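You operate a simulated robot arm through the tools that you are given. There is no shell and no other tool. Be economical: measure what you need, move in short steps, check, and stop when the job is done.

You are at the controls of a simulated two-armed robot. One attempt, no reset.

JOB
Wipe the purple stain off the work tray, carry the long tray in with both hands and run the cabinet.
Fine: in that order; pad back; sash to WORK, fan on; dishes stay covered. What is to be rubbed or washed off counts as gone when no trace of it is left.

The check looks at the end state, three seconds after you hand in, the way a careful person would. Anything else that was tipped, shoved, dropped, spilled or broken makes it a failure.

ROBOT AND FRAMES
Two 7-joint arms with two-finger parallel grippers on one trunk, on a base that drives. Base frame: it is fixed to the floor where the robot stands at the start and does not move with it; the origin is under the middle of the robot, x ahead of it, y to its left, z up; the surface under the hand at the start is at about z = 888. Units: mm, degrees, N and s.
The left shoulder is at the start at [70, 134, 1301], the right one opposite. With the tool pointing down near the work surface each hand reaches from about 100 to 640 mm from the robot's upright axis, wherever it stands, measured 20 degrees to its own side. Places, roughly: cabinet lamp switch [400, -500, 1400]; clean cabinet [700, -1000, 1000]; fan knob [400, -500, 1300]; fan switch [400, -600, 1400]; high key [800, 0, 900]; mute key [400, -500, 1200]; panel switch [800, -100, 900]; pump switch [500, -700, 200]; purple stain [600, -1100, 900]; suction pedal [400, -1500, 200]; tube [1000, -1250, 1000]; vacuum tap [400, -500, 1000]; wide tube [500, -1500, 1000]; work tray of the clean cabinet [700, -1100, 900]. Payload 1.57 kg a hand.
The TCP of each hand is the grasp point between the finger pads, 30 mm short of the fingertips. In the tool frame z runs along the fingers and y along their closing line. The gripper opens to 80 mm. The fingers are 17 mm wide and 12 mm thick; the gripper's body (40 by 82 mm) begins 80 mm behind the TCP.
Orientation is that of the tool frame in the base frame, as a unit quaternion [w, x, y, z]. With the fingers straight down and closing along the base's y, the tool's x points along the base's -x, its y along +y and its z along -z.

CONTROLS
- The arms move only by the tool arm_command. It takes "left_steps", "right_steps" or both (then of equal length, played together; a hand with none holds still); each is a list of rows, each an object of numbers (a shift or turn left out is 0, a gripper value left out holds the last): "tx", "ty", "tz": the shift along the tool's x, y, z in mm; "ax", "ay", "az": the turn, a rotation vector about the tool's x, y, z in degrees. In form: [{"tx": .., "ty": .., "tz": .., "ax": .., "ay": .., "az": ..}, ...]. A call has 1 to 10 rows; each row is the pose to reach, as a shift and turn from the pose commanded when the call began, along the tool's axes at that moment. "left_gripper" and "right_gripper" are, for a hand that has rows, the opening, from 0 (shut) to 1 (fully open), set as the call begins (left out, the last holds). Rows are played at 5 a second. More than 50 mm and 8.6 degrees between two rows, or a gripper value outside its range, and nothing of the call is played. Where a pose cannot be reached the arm comes as near as it can. A force on the tool above 40 N (or 10 N above the force at the start of the call, whichever is more), or a blocked arm, ends the call early, and 0.2 s more pass. The fingers move at their own pace (about 153 mm/s each) and stop on an object; they squeeze with about 28 N. The grip force told is the motor's: it shows also when the fingers shut on nothing. Time passes only in rows, and 0.2 s behind the last, so rows that repeat a pose let the fingers close. It gives the time, the measured TCP pose, the force on the tool (base axes), the opening and the grip force at its end, in the units of the frame above (readings bear some noise), with the torque about the TCP (base axes, N m) and any sound that the robot's microphone picked up, and new pictures: "pictures" is both (left out), scene, wrist or none (wrist: the cameras of the hands that moved).
- Cameras (640 x 400 px; columns grow to the right, rows downward): "scene" is now at [121.3, -34.3, 1513.9]; the picture's right is [-0.43, -0.91, 0.00], its down [-0.65, 0.30, -0.70] and it looks along [0.63, -0.30, -0.72] (base axes); focal length 224 px, centre (320, 200). "left" rides on the left gripper at [72, 7, -122] in its tool frame; the picture's right is [-0.09, 1.00, 0.00], its down [-0.84, -0.08, -0.54] and it looks along [-0.54, -0.05, 0.84] (tool axes); focal length 238 px, centre (320, 200). "right" rides on the right gripper at [72, -7, -122] in its tool frame; the picture's right is [0.09, 1.00, 0.00], its down [-0.84, 0.08, -0.54] and it looks along [-0.54, 0.05, 0.84] (tool axes); focal length 238 px, centre (320, 200).
- lift_body(by): slides the trunk up (or, below 0, down) by that many mm; the arms and the scene camera ride with it, the base frame stays. It gives what a move gives, with no picture.
- base_move(legs): drives the robot by 1 to 6 legs, each [ahead, left, turn to the left] in mm, mm and degrees, along the robot's own axes; the way and the turn of a leg run together, so that a leg with both is an arc; at most 1500 mm and 180 degrees a leg. The arms and the cameras ride along, it lands a little off, and it stops where it bumps. It gives what a move gives, and a new picture of the scene camera.
- turn_head(pan, tilt): turns the head with the scene camera to pan (to the left, within 86 degrees either way) and tilt (down, from -29 to 69), counted from straight ahead of the robot. It gives what a move gives, and a new picture of the scene camera.
- locate(camera, pixels): for up to 12 pixels [column, row] of the newest picture of that camera ("zoom" is the newest enlarged one), the place [x, y, z] in the base frame of the surface seen there, good to about 2 mm. It takes no simulated time.
- enlarge(camera, box): a new picture of the part [left, top, right, bottom] of that camera's present view, enlarged. It takes no simulated time.
- hand_in(): hands the job in; it is judged then, once.

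Go step by step. Measure first, check grasps and placings, and put right what went wrong. The budget is 80 turns and 260 pictures, counting those below and the enlarged ones. Unless the task says otherwise, let go and move clear before handing in, and close with one line.

The tools are called by a JSON object that holds its "fn" and its "kwargs". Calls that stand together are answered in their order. arm_command: Moves the arms, as the interface text tells. Its arguments: {"type":"object","properties":{"left_steps":{"type":"array","items":{"type":"object","properties":{"tx":{"type":"number"},"ty":{"type":"number"},"tz":{"type":"number"},"ax":{"type":"number"},"ay":{"type":"number"},"az":{"type":"number"}}}},"left_gripper":{"type":"number"},"right_steps":{"type":"array","items":{"type":"object","properties":{"tx":{"type":"number"},"ty":{"type":"number"},"tz":{"type":"number"},"ax":{"type":"number"},"ay":{"type":"number"},"az":{"type":"number"}}}},"right_gripper":{"type":"number"},"pictures":{"type":"string","enum":["both","scene","wrist","none"]}},"required":[]} The other tools are called the same way: lift_body (by) slides the trunk up or down; base_move (legs) drives the base; turn_head (pan, tilt) turns the head that bears the scene camera; locate (camera, pixels) gives the place of the surface under pixels of a picture; enlarge (camera, box) takes an enlarged picture of a part of a camera's view; hand_in () hands the job in.

At the start:

```text
clock: 0.0
left_tcp_pos: [385.6, -59.8, 1150.2]
left_tool_rot: [-0.001, 0.0, 1.0, 0.0]
left_contact_force: [0.2, -0.1, 0.0]
left_wrist_torque: [0.0, 0.02, 0.01]
left_gripper_width: 79.9
left_grip_force: 0.1
right_tcp_pos: [370.0, -408.2, 1150.0]
right_tool_rot: [0.001, 0.0, 1.0, 0.0]
right_contact_force: [-0.4, 0.5, 0.4]
right_wrist_torque: [0.05, 0.0, -0.01]
right_gripper_width: 80.1
right_grip_force: 0.0
trunk travel left (down, up): [-875.0, 65.0]
robot x, y, heading: [0.0, -0.2, 0.3]
head pan, tilt: [-25.2, 45.8]
```

scene: 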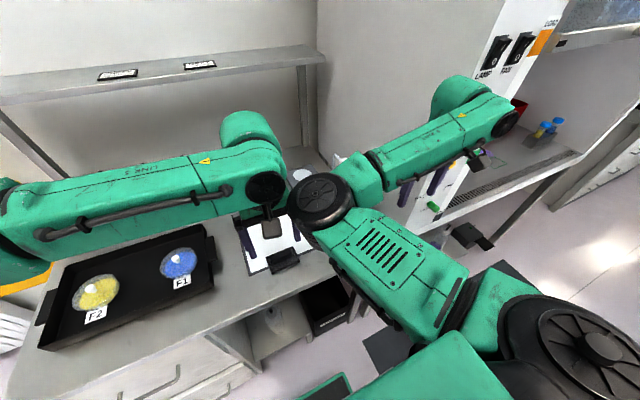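
right: 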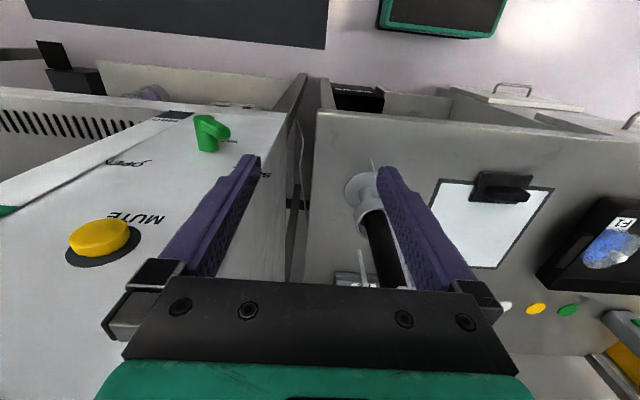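
left: 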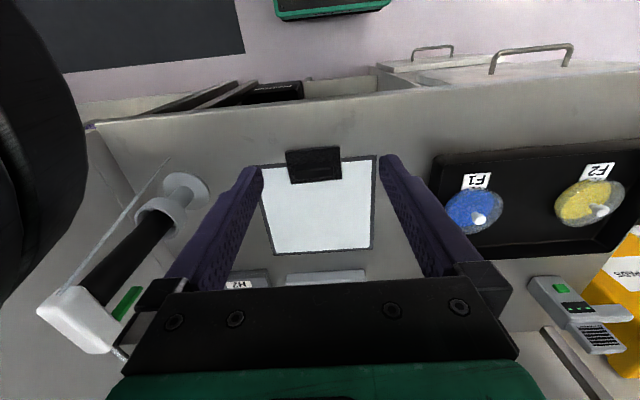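

The scene shows the long tray with two covered dishes at pixels (130,290), and the cabinet on the right. I'll turn the head to survey the cabinet and the bench.

{"fn": "turn_head", "kwargs": {"pan": -70, "tilt": 25}}

{"fn": "turn_head", "kwargs": {"pan": -45, "tilt": 5}}

{"fn": "turn_head", "kwargs": {"pan": 20, "tilt": 45}}

```text
clock: 1.1
left_tcp_pos: [385.7, -58.9, 1148.4]
left_tool_rot: [0.0, 0.0, 1.0, 0.001]
left_contact_force: [0.4, 0.3, -0.1]
left_wrist_torque: [-0.03, -0.01, 0.04]
left_gripper_width: 79.8
left_grip_force: 0.0
right_tcp_pos: [370.2, -408.5, 1149.5]
right_tool_rot: [0.0, 0.0, 1.0, 0.001]
right_contact_force: [-0.1, 0.4, -0.4]
right_wrist_torque: [-0.02, -0.03, 0.0]
right_gripper_width: 79.7
right_grip_force: 0.1
trunk travel left (down, up): [-875.0, 65.0]
robot x, y, heading: [-0.1, -1.1, 0.1]
head pan, tilt: [-70.0, 25.0]
```

scene: 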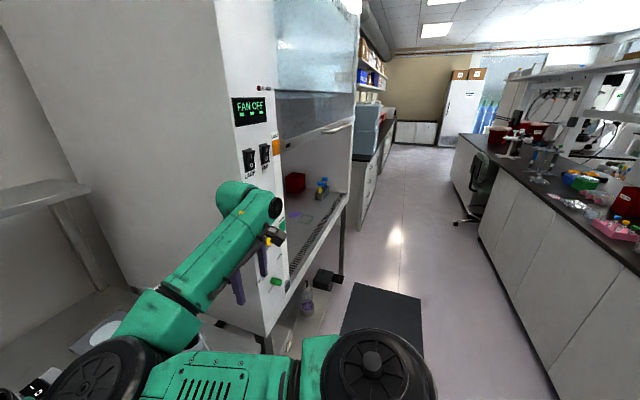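

```text
clock: 2.0
left_tcp_pos: [385.0, -59.6, 1150.4]
left_tool_rot: [0.0, 0.0, 1.0, 0.0]
left_contact_force: [0.5, 0.0, -0.4]
left_wrist_torque: [0.0, 0.02, 0.0]
left_gripper_width: 79.8
left_grip_force: 0.0
right_tcp_pos: [369.6, -408.6, 1150.0]
right_tool_rot: [-0.001, 0.0, 1.0, 0.0]
right_contact_force: [-0.7, 0.5, -0.4]
right_wrist_torque: [-0.03, -0.03, -0.02]
right_gripper_width: 80.0
right_grip_force: 0.1
trunk travel left (down, up): [-875.0, 65.0]
robot x, y, heading: [0.2, -1.1, 0.1]
head pan, tilt: [-45.0, 5.0]
```

scene: 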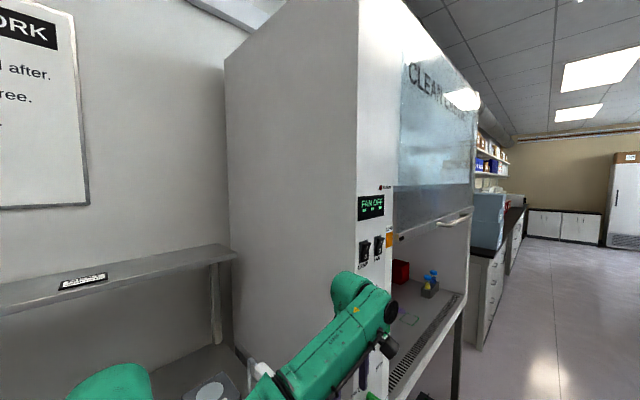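

```text
clock: 3.4
left_tcp_pos: [385.2, -60.1, 1150.0]
left_tool_rot: [0.0, 0.0, 1.0, 0.0]
left_contact_force: [0.2, 0.6, -0.3]
left_wrist_torque: [0.01, -0.01, -0.02]
left_gripper_width: 79.8
left_grip_force: 0.0
right_tcp_pos: [370.1, -408.1, 1149.7]
right_tool_rot: [-0.001, 0.0, 1.0, 0.0]
right_contact_force: [0.0, -0.1, 0.1]
right_wrist_torque: [-0.02, 0.0, -0.03]
right_gripper_width: 80.1
right_grip_force: 0.0
trunk travel left (down, up): [-875.0, 65.0]
robot x, y, heading: [2.4, 3.2, 0.5]
head pan, tilt: [20.0, 45.0]
```

scene: 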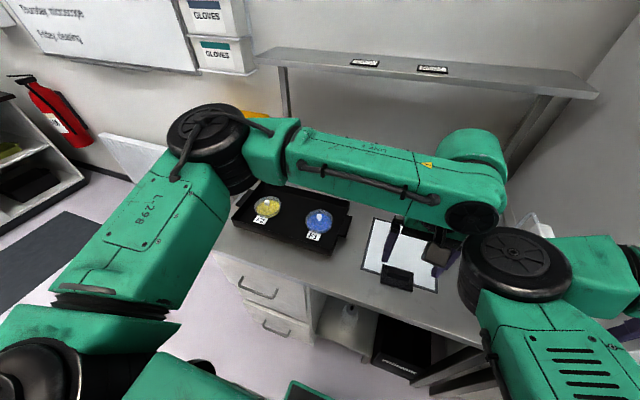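

A wall sign ("…WORK", "…after", "…free") may carry instructions, so I'll read it and the whiteboard.

{"fn": "turn_head", "kwargs": {"pan": -5, "tilt": -5}}

{"fn": "turn_head", "kwargs": {"pan": 35, "tilt": 10}}

```text
clock: 4.5
left_tcp_pos: [384.5, -58.8, 1150.4]
left_tool_rot: [0.0, 0.0, 1.0, 0.0]
left_contact_force: [-0.4, 0.0, 0.3]
left_wrist_torque: [0.03, 0.02, -0.01]
left_gripper_width: 79.9
left_grip_force: 0.1
right_tcp_pos: [369.6, -408.0, 1150.9]
right_tool_rot: [0.0, 0.0, 1.0, 0.0]
right_contact_force: [-0.2, 0.4, 0.0]
right_wrist_torque: [0.0, -0.06, 0.0]
right_gripper_width: 80.2
right_grip_force: 0.0
trunk travel left (down, up): [-875.0, 65.0]
robot x, y, heading: [1.9, -0.2, -0.3]
head pan, tilt: [-5.0, -5.0]
```

scene: 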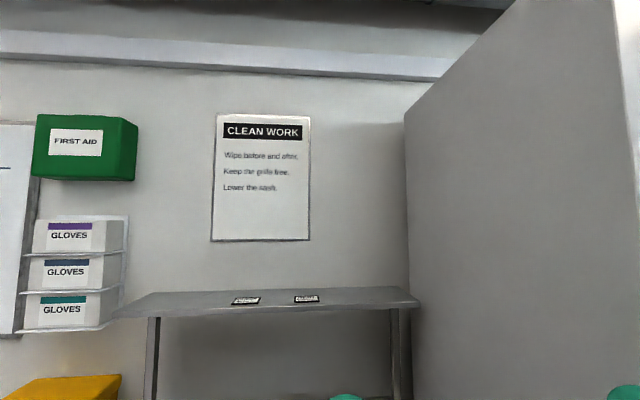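

```text
clock: 5.6
left_tcp_pos: [384.4, -58.4, 1149.8]
left_tool_rot: [0.0, 0.0, 1.0, 0.0]
left_contact_force: [0.2, 0.0, 0.6]
left_wrist_torque: [0.0, -0.02, 0.0]
left_gripper_width: 80.0
left_grip_force: 0.0
right_tcp_pos: [369.9, -408.2, 1149.5]
right_tool_rot: [0.0, 0.0, 1.0, 0.001]
right_contact_force: [-0.4, 0.6, 0.0]
right_wrist_torque: [0.0, 0.05, -0.01]
right_gripper_width: 80.0
right_grip_force: 0.1
trunk travel left (down, up): [-875.0, 65.0]
robot x, y, heading: [-0.7, 0.6, -0.0]
head pan, tilt: [35.0, 10.0]
```

scene: 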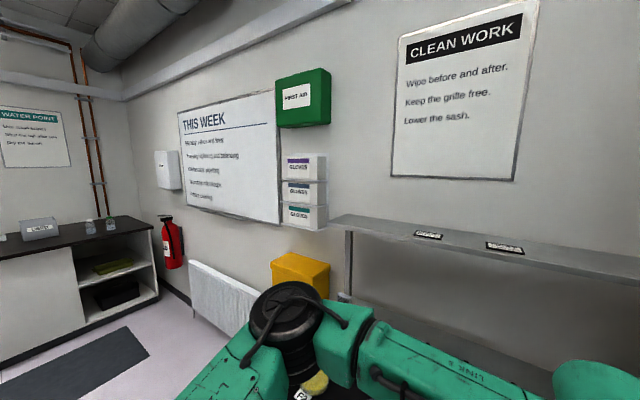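

The sign says: wipe before and after, keep the grille free, lower the sash. Now I'll look closely at the black block on the white sheet, and the tray, with the wrist views.

{"fn": "enlarge", "kwargs": {"camera": "left", "box": [230, 120, 430, 300]}}

{"fn": "locate", "kwargs": {"camera": "left", "pixels": [[315, 150], [315, 170], [288, 165], [342, 165], [268, 165], [375, 160], [270, 245], [370, 248], [445, 155], [480, 182], [600, 170], [480, 220]]}}

{"fn": "enlarge", "kwargs": {"camera": "right", "box": [0, 70, 330, 290]}}

{"fn": "turn_head", "kwargs": {"pan": -70, "tilt": 35}}

```text
2.22 times, centred on (330, 210) of left
```

zoom: 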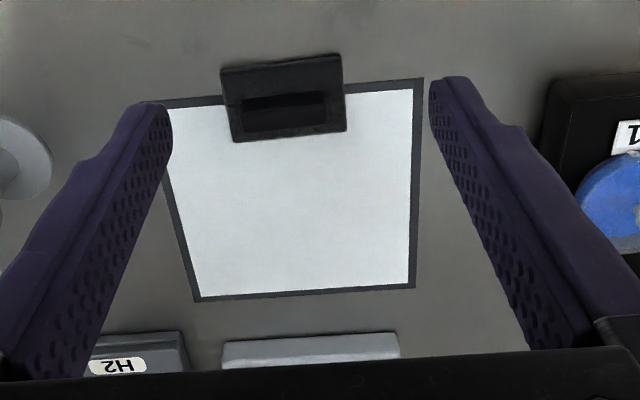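

```text
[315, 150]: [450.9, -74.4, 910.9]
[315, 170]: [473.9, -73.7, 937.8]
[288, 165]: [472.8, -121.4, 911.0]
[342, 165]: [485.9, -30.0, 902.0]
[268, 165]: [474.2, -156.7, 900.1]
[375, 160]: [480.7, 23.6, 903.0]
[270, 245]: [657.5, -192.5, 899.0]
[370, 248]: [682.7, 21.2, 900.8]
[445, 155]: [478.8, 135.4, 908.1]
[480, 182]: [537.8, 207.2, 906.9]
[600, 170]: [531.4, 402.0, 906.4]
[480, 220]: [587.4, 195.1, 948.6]
```

```text
1.82 times, centred on (165, 180) of right
```

zoom: 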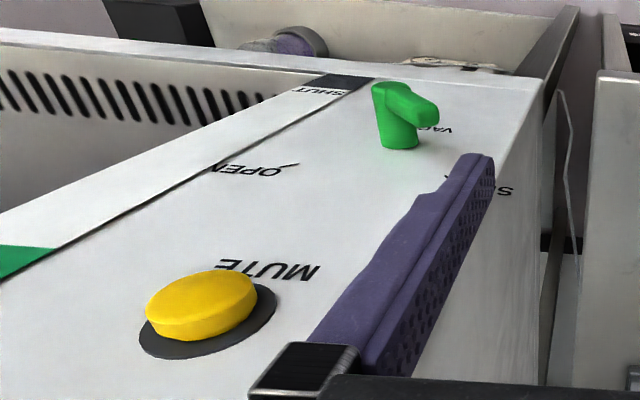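

```text
clock: 7.4
left_tcp_pos: [385.5, -58.6, 1150.6]
left_tool_rot: [0.0, 0.0, 1.0, 0.0]
left_contact_force: [0.1, -0.2, -0.7]
left_wrist_torque: [0.0, -0.01, 0.0]
left_gripper_width: 80.0
left_grip_force: 0.1
right_tcp_pos: [368.8, -408.5, 1150.7]
right_tool_rot: [0.001, 0.0, 1.0, 0.0]
right_contact_force: [0.1, -0.1, 0.9]
right_wrist_torque: [-0.04, -0.01, -0.02]
right_gripper_width: 80.1
right_grip_force: 0.0
trunk travel left (down, up): [-875.0, 65.0]
robot x, y, heading: [-1.6, 1.2, 0.1]
head pan, tilt: [-70.0, 35.0]
```

scene: 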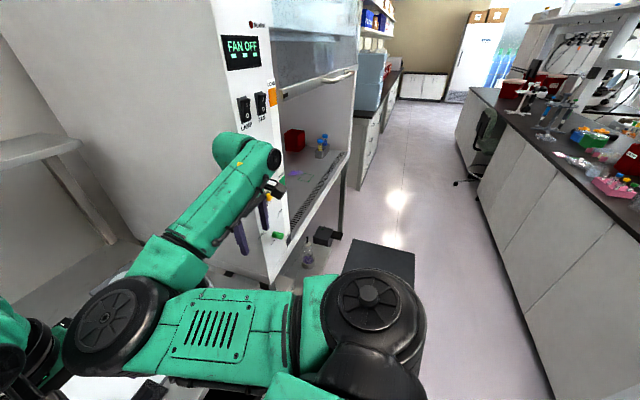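

The black block at left-zoom (283,98) with a knob, on the framed white sheet, may be the wiping pad. I'll drive back and right to view the cabinet from the front.

{"fn": "base_move", "kwargs": {"legs": [[-400, 0, 0], [0, -950, 0]]}}

{"fn": "turn_head", "kwargs": {"pan": 0, "tilt": 20}}

```text
clock: 14.5
left_tcp_pos: [-8.6, -1009.2, 1149.7]
left_tool_rot: [0.0, -0.002, 1.0, -0.001]
left_contact_force: [-0.5, 0.6, 0.1]
left_wrist_torque: [-0.03, -0.02, 0.01]
left_gripper_width: 80.0
left_grip_force: 0.0
right_tcp_pos: [-22.8, -1357.0, 1149.9]
right_tool_rot: [0.0, -0.001, 1.0, 0.0]
right_contact_force: [-0.7, 0.7, 0.1]
right_wrist_torque: [0.0, -0.02, 0.01]
right_gripper_width: 79.9
right_grip_force: 0.1
trunk travel left (down, up): [-875.0, 65.0]
robot x, y, heading: [-392.6, -952.0, 0.3]
head pan, tilt: [-70.0, 35.0]
```

scene: 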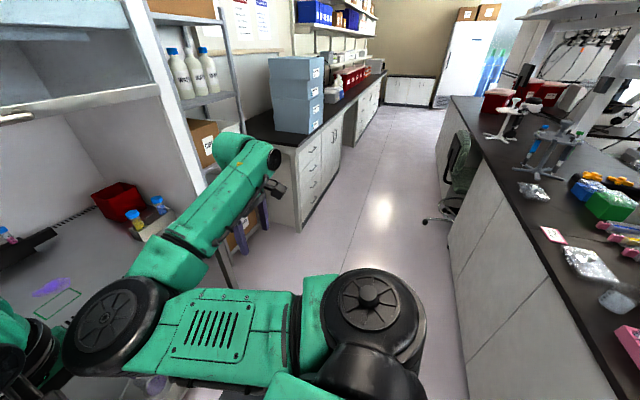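

```text
clock: 15.9
left_tcp_pos: [-7.7, -1009.6, 1150.0]
left_tool_rot: [0.0, -0.001, 1.0, 0.0]
left_contact_force: [-0.4, -0.5, -0.1]
left_wrist_torque: [-0.01, 0.0, 0.0]
left_gripper_width: 79.9
left_grip_force: 0.0
right_tcp_pos: [-22.1, -1358.4, 1149.7]
right_tool_rot: [0.0, -0.002, 1.0, 0.001]
right_contact_force: [0.1, 0.2, -0.9]
right_wrist_torque: [-0.01, 0.0, 0.02]
right_gripper_width: 79.8
right_grip_force: 0.0
trunk travel left (down, up): [-875.0, 65.0]
robot x, y, heading: [-396.1, -951.3, 0.3]
head pan, tilt: [0.0, 20.0]
```

scene: 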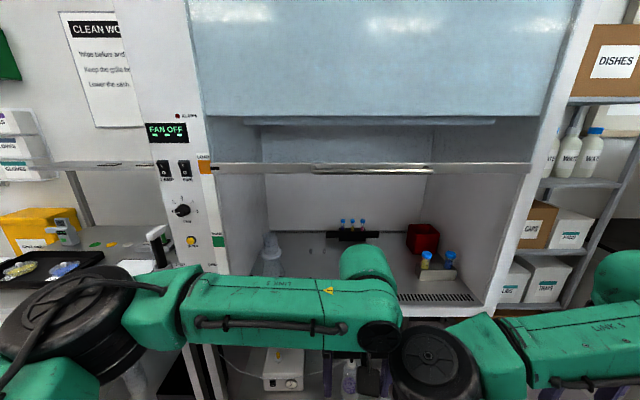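

Good front view: the sash is at LOAD (205,165), a green mark below at (218,240), and the panel has LAMP, FAN, knob and mute. I'll zoom in on these, and locate points.

{"fn": "enlarge", "kwargs": {"camera": "scene", "box": [120, 100, 260, 270]}}

{"fn": "enlarge", "kwargs": {"camera": "scene", "box": [210, 170, 510, 340]}}

{"fn": "locate", "kwargs": {"camera": "scene", "pixels": [[208, 166], [218, 240], [186, 167], [186, 178], [183, 211], [191, 241], [225, 170], [375, 169], [525, 168], [400, 120], [455, 290], [375, 235]]}}

{"fn": "turn_head", "kwargs": {"pan": -5, "tilt": 55}}

```text
2.35 times, centred on (190, 185) of scene
```

zoom: 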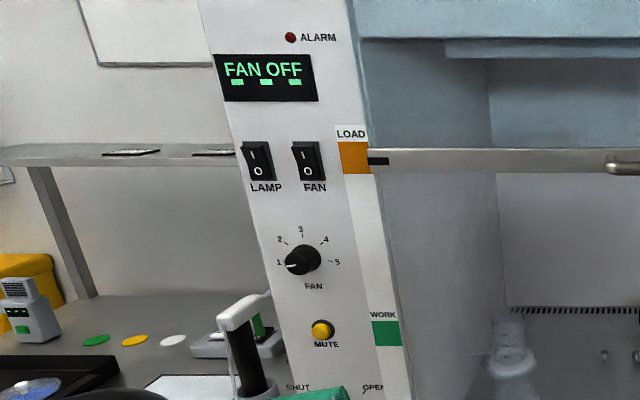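

```text
2.13 times, centred on (360, 255) of scene
```

zoom: 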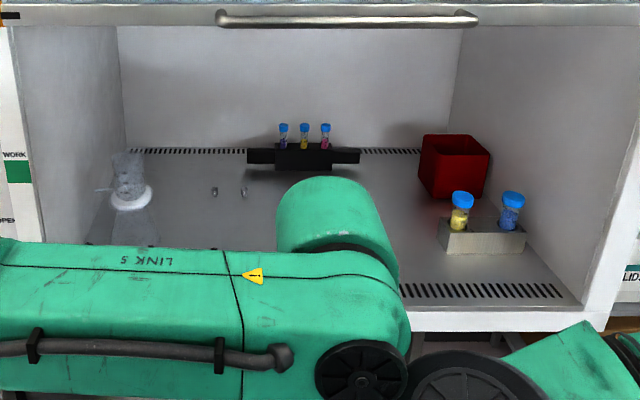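

```text
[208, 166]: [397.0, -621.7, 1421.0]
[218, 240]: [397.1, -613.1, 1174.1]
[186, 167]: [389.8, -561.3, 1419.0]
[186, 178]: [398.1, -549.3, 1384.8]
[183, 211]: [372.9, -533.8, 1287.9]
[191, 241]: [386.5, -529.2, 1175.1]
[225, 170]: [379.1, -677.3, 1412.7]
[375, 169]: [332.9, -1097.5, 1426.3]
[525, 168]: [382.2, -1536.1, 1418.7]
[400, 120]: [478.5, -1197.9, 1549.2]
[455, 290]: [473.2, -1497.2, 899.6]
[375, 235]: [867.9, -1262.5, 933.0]
```

```text
clock: 16.9
left_tcp_pos: [-7.5, -1009.7, 1149.4]
left_tool_rot: [0.0, -0.002, 1.0, -0.001]
left_contact_force: [0.9, -1.4, -0.3]
left_wrist_torque: [-0.02, 0.0, -0.01]
left_gripper_width: 79.9
left_grip_force: 0.1
right_tcp_pos: [-24.1, -1358.6, 1151.2]
right_tool_rot: [0.0, -0.002, 1.0, 0.0]
right_contact_force: [0.1, 0.0, 0.0]
right_wrist_torque: [0.01, -0.03, -0.03]
right_gripper_width: 80.0
right_grip_force: 0.1
trunk travel left (down, up): [-875.0, 65.0]
robot x, y, heading: [-395.9, -952.4, 0.3]
head pan, tilt: [-5.0, 55.0]
```

scene: 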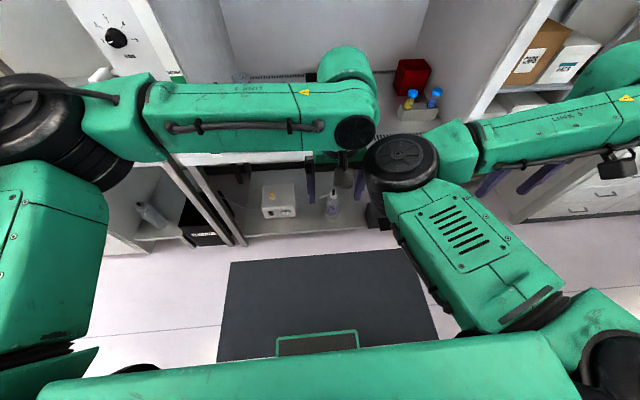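

The arms block the tray view. I'll drive forward 330 mm so that the wrist cameras look into the cabinet, staying clear of its front.

{"fn": "base_move", "kwargs": {"legs": [[300, 0, 0]]}}

{"fn": "arm_command", "kwargs": {"left_steps": [{"tz": 0}], "right_steps": [{"tz": 0}], "pictures": "wrist"}}

```text
clock: 19.0
left_tcp_pos: [291.9, -1010.7, 1150.0]
left_tool_rot: [0.001, -0.001, 1.0, 0.0]
left_contact_force: [-0.6, -0.3, 0.0]
left_wrist_torque: [-0.01, 0.02, 0.02]
left_gripper_width: 80.0
left_grip_force: 0.1
right_tcp_pos: [276.7, -1359.5, 1150.7]
right_tool_rot: [0.001, 0.0, 1.0, 0.0]
right_contact_force: [-0.2, 0.8, -0.8]
right_wrist_torque: [0.04, -0.04, 0.0]
right_gripper_width: 80.1
right_grip_force: 0.1
trunk travel left (down, up): [-875.0, 65.0]
robot x, y, heading: [-92.3, -951.9, -0.0]
head pan, tilt: [-5.0, 55.0]
```

scene: 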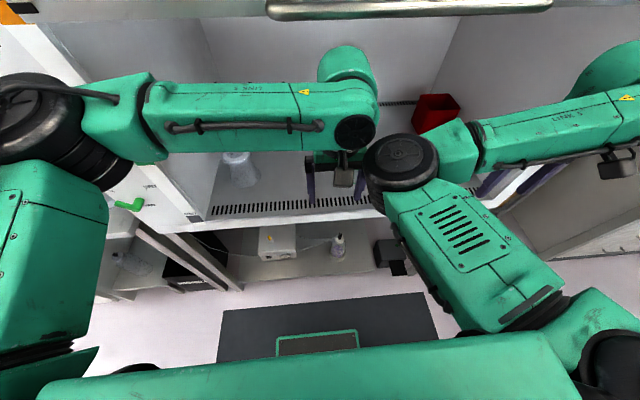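

```text
clock: 19.4
left_tcp_pos: [293.8, -1011.7, 1151.1]
left_tool_rot: [0.0, 0.0, 1.0, 0.0]
left_contact_force: [-0.3, -0.4, 0.6]
left_wrist_torque: [0.0, -0.03, 0.03]
left_gripper_width: 80.2
left_grip_force: 0.0
right_tcp_pos: [278.7, -1357.5, 1149.5]
right_tool_rot: [0.0, -0.001, 1.0, 0.0]
right_contact_force: [0.3, 0.6, -0.7]
right_wrist_torque: [-0.01, 0.02, 0.01]
right_gripper_width: 80.0
right_grip_force: 0.1
trunk travel left (down, up): [-875.0, 65.0]
robot x, y, heading: [-92.3, -946.3, -0.1]
head pan, tilt: [-5.0, 55.0]
```

right: 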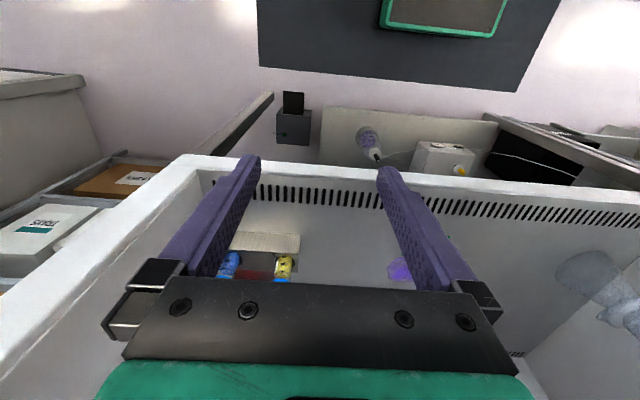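
left: 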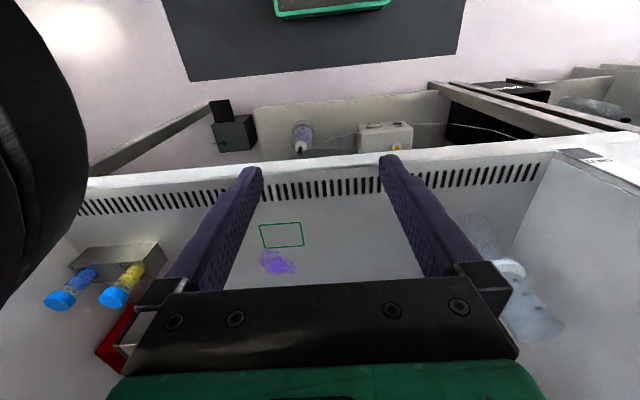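

The left wrist view shows the green outline (282,234), the purple stain (277,263), the grille along (200,190), the flask (530,300), the two-vial block on the other side. I'll locate all of them.

{"fn": "locate", "kwargs": {"camera": "left", "pixels": [[260, 226], [300, 223], [303, 245], [265, 247], [258, 255], [297, 268], [277, 263], [280, 274], [310, 190], [310, 207], [75, 262], [165, 260]]}}

{"fn": "locate", "kwargs": {"camera": "left", "pixels": [[515, 270], [540, 320], [480, 230], [120, 345], [300, 158], [550, 150], [110, 185]]}}

{"fn": "enlarge", "kwargs": {"camera": "left", "box": [230, 190, 410, 300]}}

```text
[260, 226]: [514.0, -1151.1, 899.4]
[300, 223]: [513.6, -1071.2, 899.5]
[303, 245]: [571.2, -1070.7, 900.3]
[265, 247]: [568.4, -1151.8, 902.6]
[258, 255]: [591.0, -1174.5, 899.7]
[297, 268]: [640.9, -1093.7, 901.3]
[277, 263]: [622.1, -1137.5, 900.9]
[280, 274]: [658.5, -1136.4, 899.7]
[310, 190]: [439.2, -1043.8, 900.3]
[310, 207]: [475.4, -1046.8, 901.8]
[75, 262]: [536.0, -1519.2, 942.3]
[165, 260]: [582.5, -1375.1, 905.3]
```

```text
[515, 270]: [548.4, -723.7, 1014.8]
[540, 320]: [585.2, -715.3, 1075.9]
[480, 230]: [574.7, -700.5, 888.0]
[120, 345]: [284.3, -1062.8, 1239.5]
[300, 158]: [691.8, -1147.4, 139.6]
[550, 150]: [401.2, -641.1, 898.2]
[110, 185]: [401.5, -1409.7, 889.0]
```

```text
3.56 times, centred on (320, 245) of left
```

zoom: 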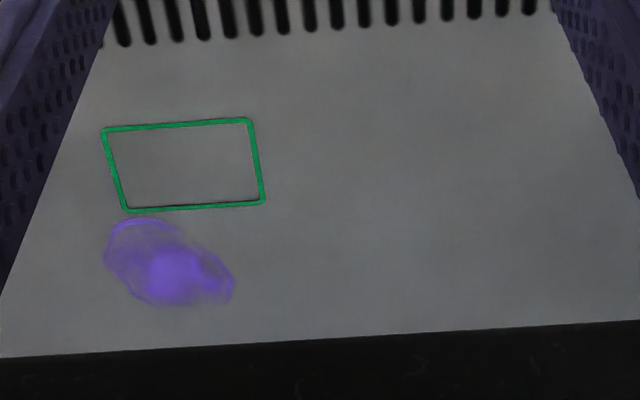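

The outline (x 514–570, y −1151 to −1071) sits next to the stain (x 590–660, y −1175 to −1090). I'll check the arm's height against the sash, then go back to examine the pad.

{"fn": "locate", "kwargs": {"camera": "scene", "pixels": [[345, 52], [300, 88], [230, 92], [160, 85], [125, 85], [40, 90], [400, 145], [420, 195], [470, 270], [400, 10]]}}

{"fn": "base_move", "kwargs": {"legs": [[-300, 0, 0], [0, 900, 0], [250, 0, 0]]}}

{"fn": "arm_command", "kwargs": {"left_steps": [{"tz": 0}], "right_steps": [{"tz": 0}], "pictures": "wrist"}}

```text
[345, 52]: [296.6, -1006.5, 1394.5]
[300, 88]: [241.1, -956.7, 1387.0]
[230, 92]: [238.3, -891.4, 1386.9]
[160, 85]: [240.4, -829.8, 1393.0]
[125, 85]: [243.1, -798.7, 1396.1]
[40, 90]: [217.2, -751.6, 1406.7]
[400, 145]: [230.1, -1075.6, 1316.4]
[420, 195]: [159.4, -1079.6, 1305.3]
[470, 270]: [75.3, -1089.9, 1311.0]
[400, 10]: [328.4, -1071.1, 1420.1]
```

```text
clock: 27.2
left_tcp_pos: [235.8, -100.1, 1149.6]
left_tool_rot: [0.001, 0.0, 1.0, -0.001]
left_contact_force: [-0.8, -1.4, -0.3]
left_wrist_torque: [0.0, -0.04, -0.01]
left_gripper_width: 80.1
left_grip_force: 0.1
right_tcp_pos: [221.2, -446.9, 1150.6]
right_tool_rot: [0.001, 0.0, 1.0, 0.0]
right_contact_force: [-0.3, -0.5, 0.0]
right_wrist_torque: [0.0, 0.02, 0.01]
right_gripper_width: 79.9
right_grip_force: 0.0
trunk travel left (down, up): [-875.0, 65.0]
robot x, y, heading: [-145.9, -37.5, -0.1]
head pan, tilt: [-5.0, 55.0]
```

scene: 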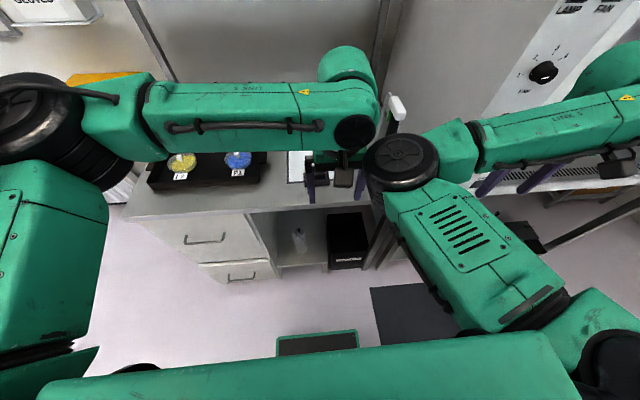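

```text
clock: 27.6
left_tcp_pos: [238.5, -98.7, 1150.3]
left_tool_rot: [0.001, 0.0, 1.0, 0.0]
left_contact_force: [-0.1, 0.4, -0.3]
left_wrist_torque: [0.04, -0.02, 0.03]
left_gripper_width: 80.0
left_grip_force: 0.0
right_tcp_pos: [223.0, -448.5, 1149.9]
right_tool_rot: [0.001, -0.001, 1.0, 0.0]
right_contact_force: [-0.5, 0.2, 0.2]
right_wrist_torque: [0.02, -0.03, 0.0]
right_gripper_width: 80.0
right_grip_force: 0.0
trunk travel left (down, up): [-875.0, 65.0]
robot x, y, heading: [-146.1, -37.5, -0.2]
head pan, tilt: [-5.0, 55.0]
```

right: 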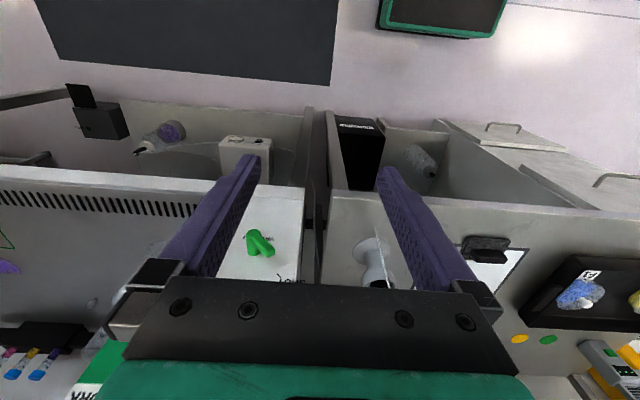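
left: 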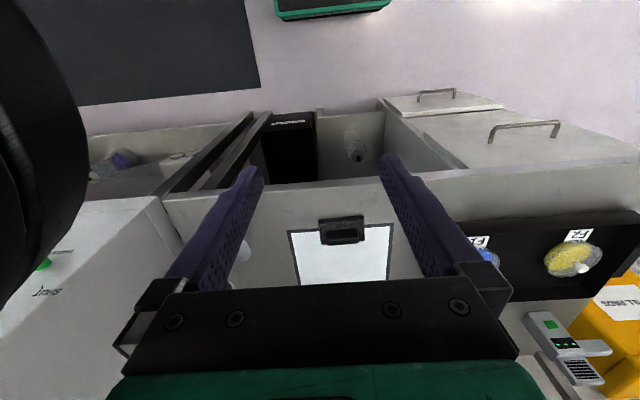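

I'll zoom on the black block (342,230), the yellow box (610,300) and the tray.

{"fn": "enlarge", "kwargs": {"camera": "left", "box": [280, 200, 400, 290]}}

{"fn": "enlarge", "kwargs": {"camera": "left", "box": [440, 200, 640, 400]}}

{"fn": "turn_head", "kwargs": {"pan": 30, "tilt": 40}}

```text
4.44 times, centred on (340, 245) of left
```

zoom: 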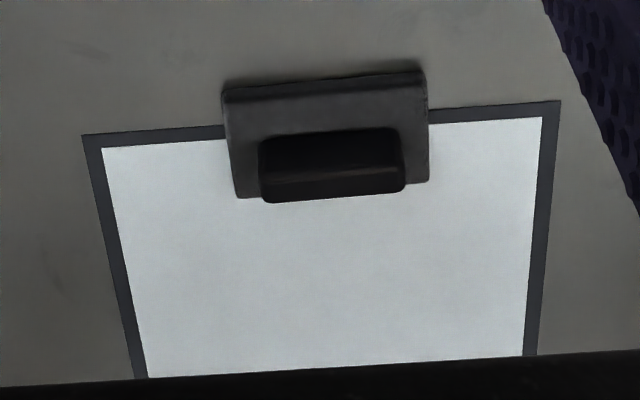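

```text
2.00 times, centred on (540, 300) of left
```

zoom: 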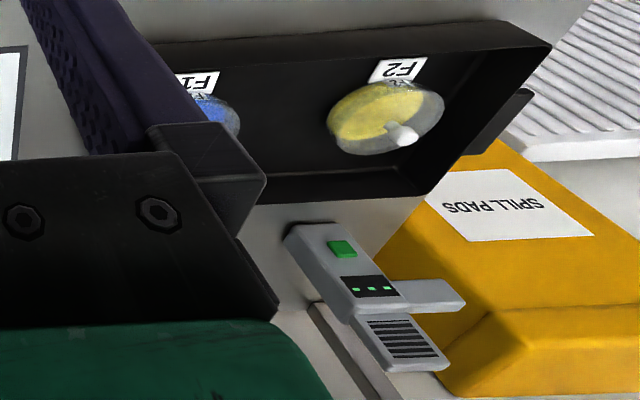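

```text
clock: 28.6
left_tcp_pos: [237.9, -99.6, 1150.6]
left_tool_rot: [0.0, 0.0, 1.0, 0.0]
left_contact_force: [-0.7, 0.0, 0.5]
left_wrist_torque: [0.0, -0.03, -0.01]
left_gripper_width: 80.0
left_grip_force: 0.0
right_tcp_pos: [224.1, -446.9, 1149.2]
right_tool_rot: [0.0, 0.0, 1.0, -0.001]
right_contact_force: [0.9, 0.6, 0.8]
right_wrist_torque: [-0.01, 0.02, 0.01]
right_gripper_width: 80.1
right_grip_force: 0.1
trunk travel left (down, up): [-875.0, 65.0]
robot x, y, heading: [-149.3, -38.7, 0.1]
head pan, tilt: [30.0, 40.0]
```

scene: 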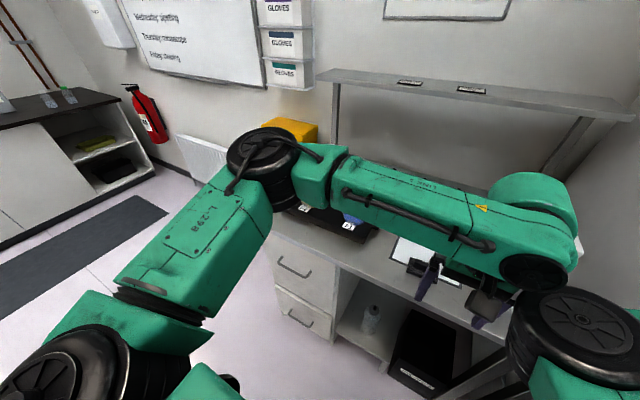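

The black block is a pad with a grip handle along y; the yellow box holds closed spill pads. I'll locate the handle and the pad's edges precisely.

{"fn": "locate", "kwargs": {"camera": "left", "pixels": [[342, 231], [328, 232], [358, 230], [342, 239], [329, 241], [357, 239], [319, 221], [363, 217], [322, 243], [364, 240], [342, 222], [310, 250]]}}

{"fn": "locate", "kwargs": {"camera": "left", "pixels": [[460, 225], [600, 212], [625, 215], [630, 255], [605, 265], [570, 260], [585, 265], [575, 240], [478, 245], [610, 290], [545, 320], [445, 225]]}}

```text
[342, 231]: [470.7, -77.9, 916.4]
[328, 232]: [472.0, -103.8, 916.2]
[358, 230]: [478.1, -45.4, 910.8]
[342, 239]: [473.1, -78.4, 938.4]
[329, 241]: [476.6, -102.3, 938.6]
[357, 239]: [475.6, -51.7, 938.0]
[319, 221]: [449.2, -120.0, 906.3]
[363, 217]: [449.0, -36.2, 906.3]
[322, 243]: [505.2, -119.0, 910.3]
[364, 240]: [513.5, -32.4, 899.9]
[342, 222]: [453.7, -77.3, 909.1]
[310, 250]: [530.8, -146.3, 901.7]
```

```text
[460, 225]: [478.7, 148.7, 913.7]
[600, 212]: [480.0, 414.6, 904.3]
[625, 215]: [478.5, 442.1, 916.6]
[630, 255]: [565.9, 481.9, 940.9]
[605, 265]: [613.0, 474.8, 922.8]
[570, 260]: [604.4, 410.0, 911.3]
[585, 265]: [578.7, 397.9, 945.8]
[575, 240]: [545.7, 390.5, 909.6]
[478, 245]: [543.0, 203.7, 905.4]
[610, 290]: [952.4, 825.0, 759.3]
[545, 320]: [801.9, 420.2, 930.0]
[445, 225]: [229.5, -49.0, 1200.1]
```

Pad: plate x 449–507, y −120 to −33, top 911; handle centred near (478,−77), 55 mm long in y, top 938. I'll grip the handle lengthwise with the left hand, unrotated, so I first drive ahead 150 mm.

{"fn": "base_move", "kwargs": {"legs": [[140, 25, 0]]}}

{"fn": "turn_head", "kwargs": {"pan": -5, "tilt": 60}}

```text
clock: 30.0
left_tcp_pos: [375.2, -74.9, 1151.1]
left_tool_rot: [0.002, -0.001, 1.0, 0.001]
left_contact_force: [-0.4, 0.2, -0.4]
left_wrist_torque: [0.01, -0.01, -0.01]
left_gripper_width: 79.7
left_grip_force: 0.1
right_tcp_pos: [361.7, -422.6, 1150.4]
right_tool_rot: [0.001, 0.0, 1.0, 0.0]
right_contact_force: [0.3, -0.6, 0.1]
right_wrist_torque: [0.0, -0.01, 0.02]
right_gripper_width: 79.9
right_grip_force: 0.1
trunk travel left (down, up): [-875.0, 65.0]
robot x, y, heading: [-8.3, -17.3, 0.2]
head pan, tilt: [30.0, 40.0]
```

scene: 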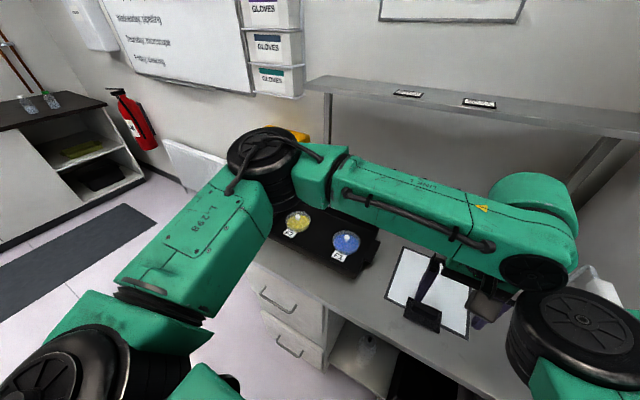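

```text
clock: 31.0
left_tcp_pos: [378.7, -73.2, 1149.2]
left_tool_rot: [0.0, -0.001, 1.0, 0.0]
left_contact_force: [-0.6, 0.3, 0.1]
left_wrist_torque: [-0.01, 0.02, 0.0]
left_gripper_width: 80.0
left_grip_force: 0.0
right_tcp_pos: [363.2, -421.9, 1149.2]
right_tool_rot: [0.0, 0.0, 1.0, -0.001]
right_contact_force: [-0.2, 0.5, -1.2]
right_wrist_torque: [-0.04, -0.02, 0.01]
right_gripper_width: 79.9
right_grip_force: 0.0
trunk travel left (down, up): [-875.0, 65.0]
robot x, y, heading: [-5.8, -14.0, 0.2]
head pan, tilt: [-5.0, 60.0]
```

scene: 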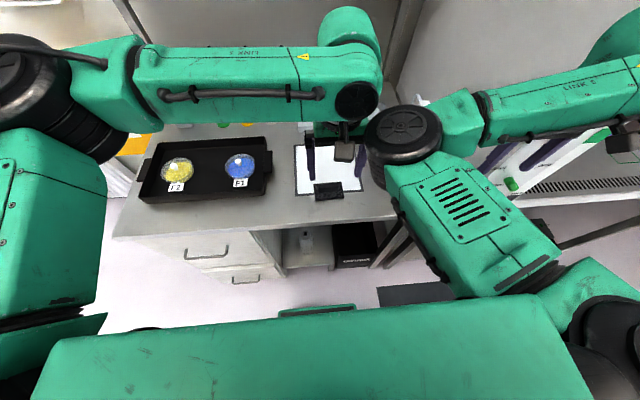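

Moving the left hand over the handle (478,−77) and down to z 1000.

{"fn": "arm_command", "kwargs": {"left_steps": [{"tx": -33, "ty": -1, "tz": 0}, {"tx": -66, "ty": -2, "tz": 15}, {"tx": -99, "ty": -3, "tz": 40}, {"tx": -99, "ty": -3, "tz": 85}, {"tx": -99, "ty": -3, "tz": 130}, {"tx": -99, "ty": -3, "tz": 150}], "left_gripper": 1, "pictures": "both"}}

```text
clock: 32.4
left_tcp_pos: [476.9, -76.2, 999.7]
left_tool_rot: [0.001, 0.0, 1.0, 0.0]
left_contact_force: [0.1, 0.2, 0.4]
left_wrist_torque: [-0.02, -0.01, -0.06]
left_gripper_width: 80.0
left_grip_force: 0.0
right_tcp_pos: [364.2, -422.1, 1149.6]
right_tool_rot: [0.0, 0.0, 1.0, -0.001]
right_contact_force: [-0.1, -1.0, 0.1]
right_wrist_torque: [0.01, -0.01, -0.01]
right_gripper_width: 79.9
right_grip_force: 0.1
trunk travel left (down, up): [-875.0, 65.0]
robot x, y, heading: [-6.5, -17.3, -0.0]
head pan, tilt: [-5.0, 60.0]
```

scene: 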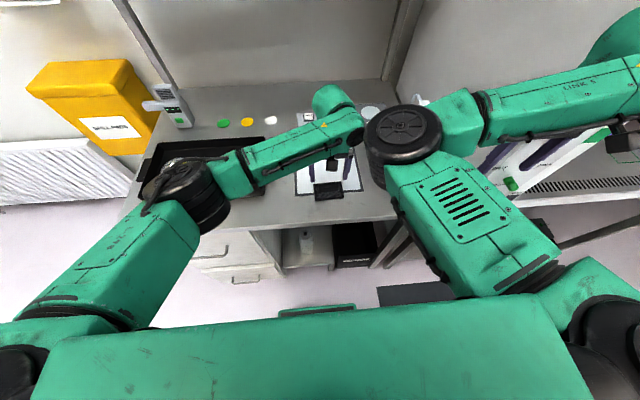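
left: 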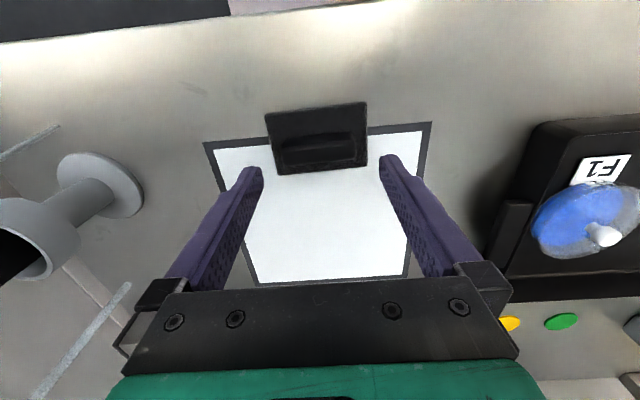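

The hand is over the pad, but the left elbow (185,190) has swung over the tray, so I'll check its height and remeasure the handle.

{"fn": "locate", "kwargs": {"camera": "scene", "pixels": [[185, 175], [185, 225], [235, 185], [150, 190], [205, 160]]}}

{"fn": "locate", "kwargs": {"camera": "left", "pixels": [[320, 142], [295, 145], [345, 140], [320, 152], [277, 153], [362, 150], [268, 116], [362, 108], [280, 174], [365, 164]]}}

```text
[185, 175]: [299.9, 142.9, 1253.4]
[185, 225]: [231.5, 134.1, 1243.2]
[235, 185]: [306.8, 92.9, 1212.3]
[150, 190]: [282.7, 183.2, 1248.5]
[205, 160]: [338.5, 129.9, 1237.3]
```

```text
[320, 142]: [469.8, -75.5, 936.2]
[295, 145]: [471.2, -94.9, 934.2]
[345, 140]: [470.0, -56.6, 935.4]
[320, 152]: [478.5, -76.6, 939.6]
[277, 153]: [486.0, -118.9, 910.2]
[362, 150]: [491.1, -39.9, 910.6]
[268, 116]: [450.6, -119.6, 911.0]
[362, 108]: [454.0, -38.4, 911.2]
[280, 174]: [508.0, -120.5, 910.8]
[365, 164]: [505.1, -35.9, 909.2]
```

Elbow is at z≈1245, well clear. Descending to TCP z 944 (fingertips 3 mm above the plate) and closing.

{"fn": "arm_command", "kwargs": {"left_steps": [{"tz": 25}, {"tz": 45}, {"tz": 55.5}, {"tz": 55.5}], "pictures": "none"}}

{"fn": "arm_command", "kwargs": {"left_steps": [{"tz": 0}, {"tz": 0}, {"tz": 0}], "left_gripper": 0.3, "pictures": "wrist"}}

```text
clock: 33.4
left_tcp_pos: [475.7, -76.6, 943.7]
left_tool_rot: [0.0, -0.001, 1.0, 0.0]
left_contact_force: [0.3, 0.1, 0.3]
left_wrist_torque: [-0.01, 0.01, -0.02]
left_gripper_width: 80.0
left_grip_force: 0.0
right_tcp_pos: [365.0, -422.1, 1149.6]
right_tool_rot: [0.0, 0.0, 1.0, 0.0]
right_contact_force: [0.8, 0.1, -0.1]
right_wrist_torque: [-0.02, 0.0, -0.02]
right_gripper_width: 80.0
right_grip_force: 0.2
trunk travel left (down, up): [-875.0, 65.0]
robot x, y, heading: [-8.8, -13.6, -0.1]
head pan, tilt: [-5.0, 60.0]
```

```text
clock: 34.2
left_tcp_pos: [477.1, -75.7, 944.0]
left_tool_rot: [0.0, -0.001, 1.0, 0.001]
left_contact_force: [-0.2, -0.1, 0.2]
left_wrist_torque: [0.01, 0.0, 0.01]
left_gripper_width: 62.0
left_grip_force: 27.9
right_tcp_pos: [364.4, -421.8, 1150.2]
right_tool_rot: [0.001, 0.0, 1.0, 0.0]
right_contact_force: [1.2, -0.2, 0.5]
right_wrist_torque: [-0.01, 0.02, -0.02]
right_gripper_width: 80.0
right_grip_force: 0.1
trunk travel left (down, up): [-875.0, 65.0]
robot x, y, heading: [-6.7, -12.6, 0.0]
head pan, tilt: [-5.0, 60.0]
```

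left: 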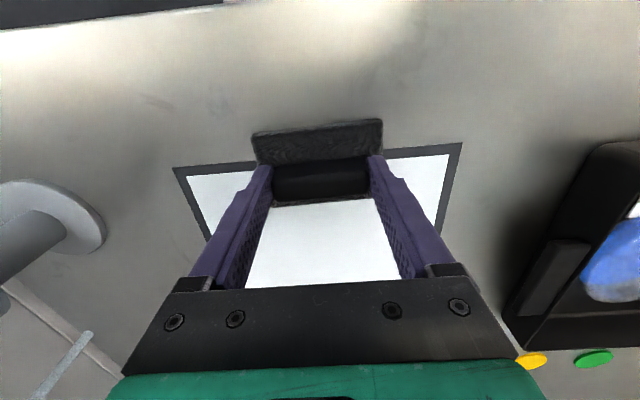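

The handle is held at 62 mm with 28 N. Recording the pad's home (TCP 477,−76, z 944), then lifting straight up to look beneath.

{"fn": "arm_command", "kwargs": {"left_steps": [{"tz": -20}, {"tz": -60}, {"tz": -100}, {"tz": -140}, {"tz": -180}, {"tz": -205}], "pictures": "both"}}

{"fn": "enlarge", "kwargs": {"camera": "left", "box": [220, 100, 440, 280]}}

```text
clock: 35.6
left_tcp_pos: [476.8, -76.5, 1151.0]
left_tool_rot: [0.001, -0.001, 1.0, 0.0]
left_contact_force: [-0.5, 0.2, 0.3]
left_wrist_torque: [0.01, 0.02, 0.01]
left_gripper_width: 61.9
left_grip_force: 27.6
right_tcp_pos: [364.2, -421.9, 1149.3]
right_tool_rot: [0.0, 0.0, 1.0, 0.0]
right_contact_force: [0.1, 0.4, -0.1]
right_wrist_torque: [-0.05, -0.01, -0.04]
right_gripper_width: 80.0
right_grip_force: 0.0
trunk travel left (down, up): [-875.0, 65.0]
robot x, y, heading: [-8.7, -19.5, -0.2]
head pan, tilt: [-5.0, 60.0]
```

scene: 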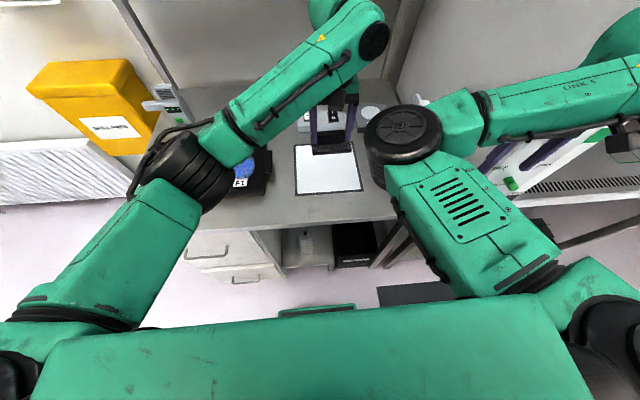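
left: 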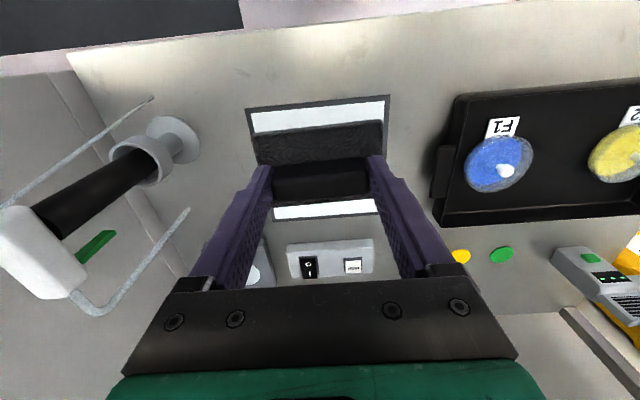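

```text
2.22 times, centred on (330, 190) of left
```

zoom: 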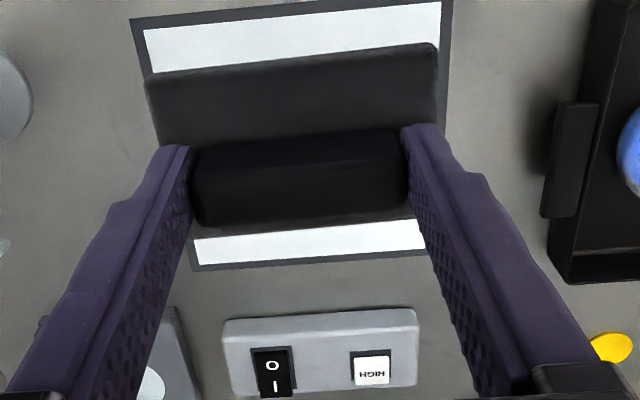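

The pad is held level; beneath it is just the light panel, so its home is that bench spot. I'll pull the right hand back, then drive out and across to the cabinet, stopping short of it.

{"fn": "arm_command", "kwargs": {"right_steps": [{"tx": 40}, {"tx": 80}, {"tx": 120}, {"tx": 140}], "pictures": "none"}}

{"fn": "base_move", "kwargs": {"legs": [[-330, 0, 0], [0, -1080, 0]]}}

{"fn": "arm_command", "kwargs": {"left_steps": [{"tz": 40}, {"tz": 80}, {"tz": 120}, {"tz": 140}], "pictures": "both"}}

```text
clock: 36.6
left_tcp_pos: [477.4, -75.6, 1150.0]
left_tool_rot: [0.001, -0.001, 1.0, -0.001]
left_contact_force: [-0.5, 0.4, -0.4]
left_wrist_torque: [0.01, -0.02, -0.01]
left_gripper_width: 61.8
left_grip_force: 28.2
right_tcp_pos: [218.6, -425.3, 1148.7]
right_tool_rot: [0.0, 0.028, 1.0, 0.009]
right_contact_force: [0.5, -0.1, -0.1]
right_wrist_torque: [0.01, -0.02, -0.06]
right_gripper_width: 80.1
right_grip_force: 0.1
right hand out of reach, approached as far as the arm can: row 4
trunk travel left (down, up): [-875.0, 65.0]
robot x, y, heading: [-8.2, -16.9, 0.0]
head pan, tilt: [-5.0, 60.0]
```

```text
clock: 43.8
left_tcp_pos: [155.4, -1132.7, 1150.5]
left_tool_rot: [0.0, -0.005, 1.0, -0.001]
left_contact_force: [-0.1, 0.0, 0.2]
left_wrist_torque: [0.01, 0.0, 0.03]
left_gripper_width: 61.9
left_grip_force: 27.9
right_tcp_pos: [-97.9, -1485.8, 1149.2]
right_tool_rot: [-0.001, 0.026, 1.0, 0.007]
right_contact_force: [-0.6, -0.6, 0.4]
right_wrist_torque: [0.03, -0.02, 0.04]
right_gripper_width: 80.1
right_grip_force: 0.0
trunk travel left (down, up): [-875.0, 65.0]
robot x, y, heading: [-326.2, -1077.4, 0.3]
head pan, tilt: [-5.0, 60.0]
```

scene: 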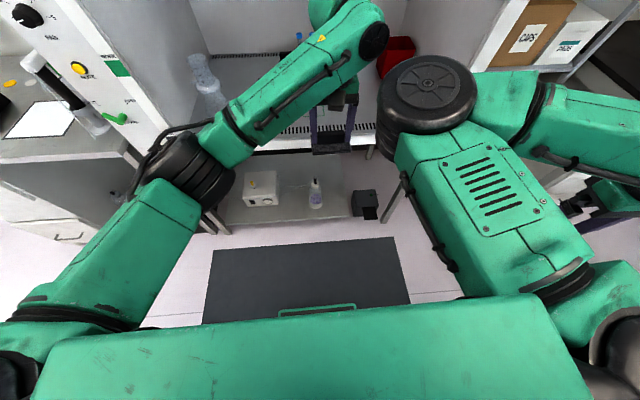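

```text
clock: 44.8
left_tcp_pos: [155.5, -1134.7, 1008.2]
left_tool_rot: [0.0, -0.004, 1.0, 0.0]
left_contact_force: [0.4, -0.6, 0.5]
left_wrist_torque: [0.0, 0.0, -0.02]
left_gripper_width: 61.6
left_grip_force: 28.3
right_tcp_pos: [-98.0, -1484.8, 1148.2]
right_tool_rot: [-0.001, 0.025, 1.0, 0.009]
right_contact_force: [0.5, -0.2, 0.5]
right_wrist_torque: [0.02, -0.02, 0.0]
right_gripper_width: 80.1
right_grip_force: 0.0
trunk travel left (down, up): [-875.0, 65.0]
robot x, y, heading: [-328.8, -1076.4, 0.7]
head pan, tilt: [-5.0, 60.0]
```

scene: 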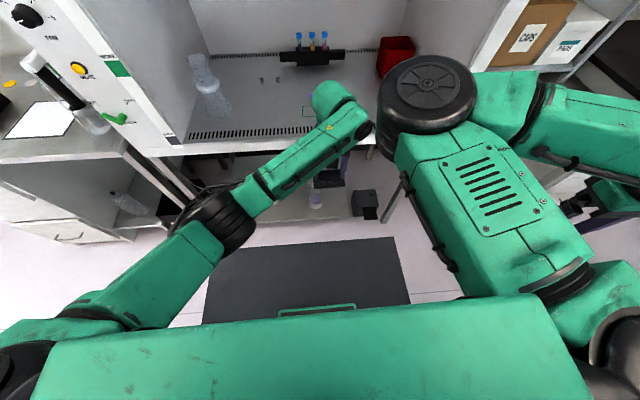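
left: 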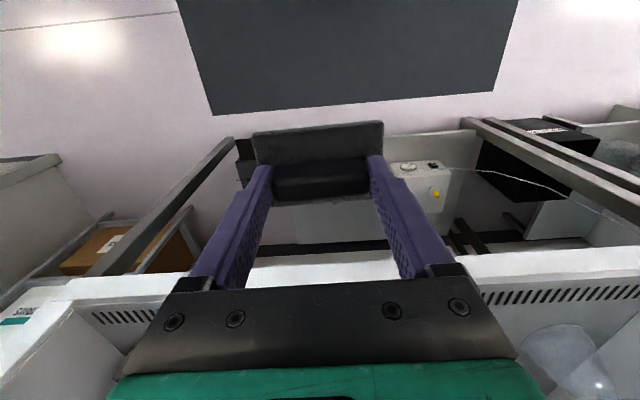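

Pad bottom is at about z 964, above the 900 surface. I'll drive in ahead 390 mm under the raised sash.

{"fn": "base_move", "kwargs": {"legs": [[390, 0, -0.4]]}}

{"fn": "locate", "kwargs": {"camera": "scene", "pixels": [[320, 200]]}}

```text
clock: 47.2
left_tcp_pos: [538.7, -1141.5, 1008.8]
left_tool_rot: [0.001, 0.003, 1.0, 0.0]
left_contact_force: [0.2, 0.2, -0.3]
left_wrist_torque: [0.01, -0.01, 0.05]
left_gripper_width: 61.7
left_grip_force: 29.0
right_tcp_pos: [279.8, -1488.2, 1147.9]
right_tool_rot: [0.0, 0.033, 0.999, 0.009]
right_contact_force: [-0.1, -0.1, -0.3]
right_wrist_torque: [0.0, 0.01, 0.01]
right_gripper_width: 80.2
right_grip_force: 0.0
trunk travel left (down, up): [-875.0, 65.0]
robot x, y, heading: [59.1, -1072.6, -0.1]
head pan, tilt: [-5.0, 60.0]
```

scene: 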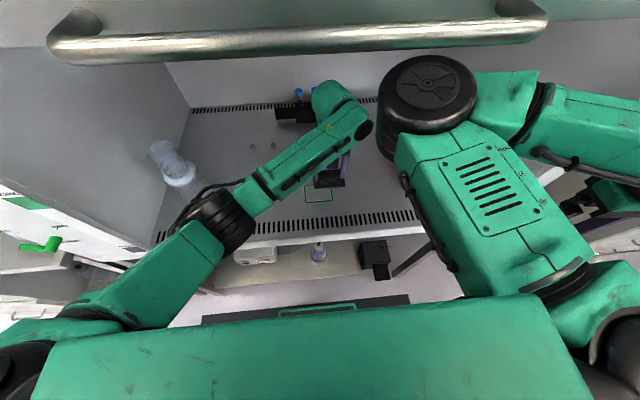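

```text
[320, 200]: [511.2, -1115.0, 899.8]
```

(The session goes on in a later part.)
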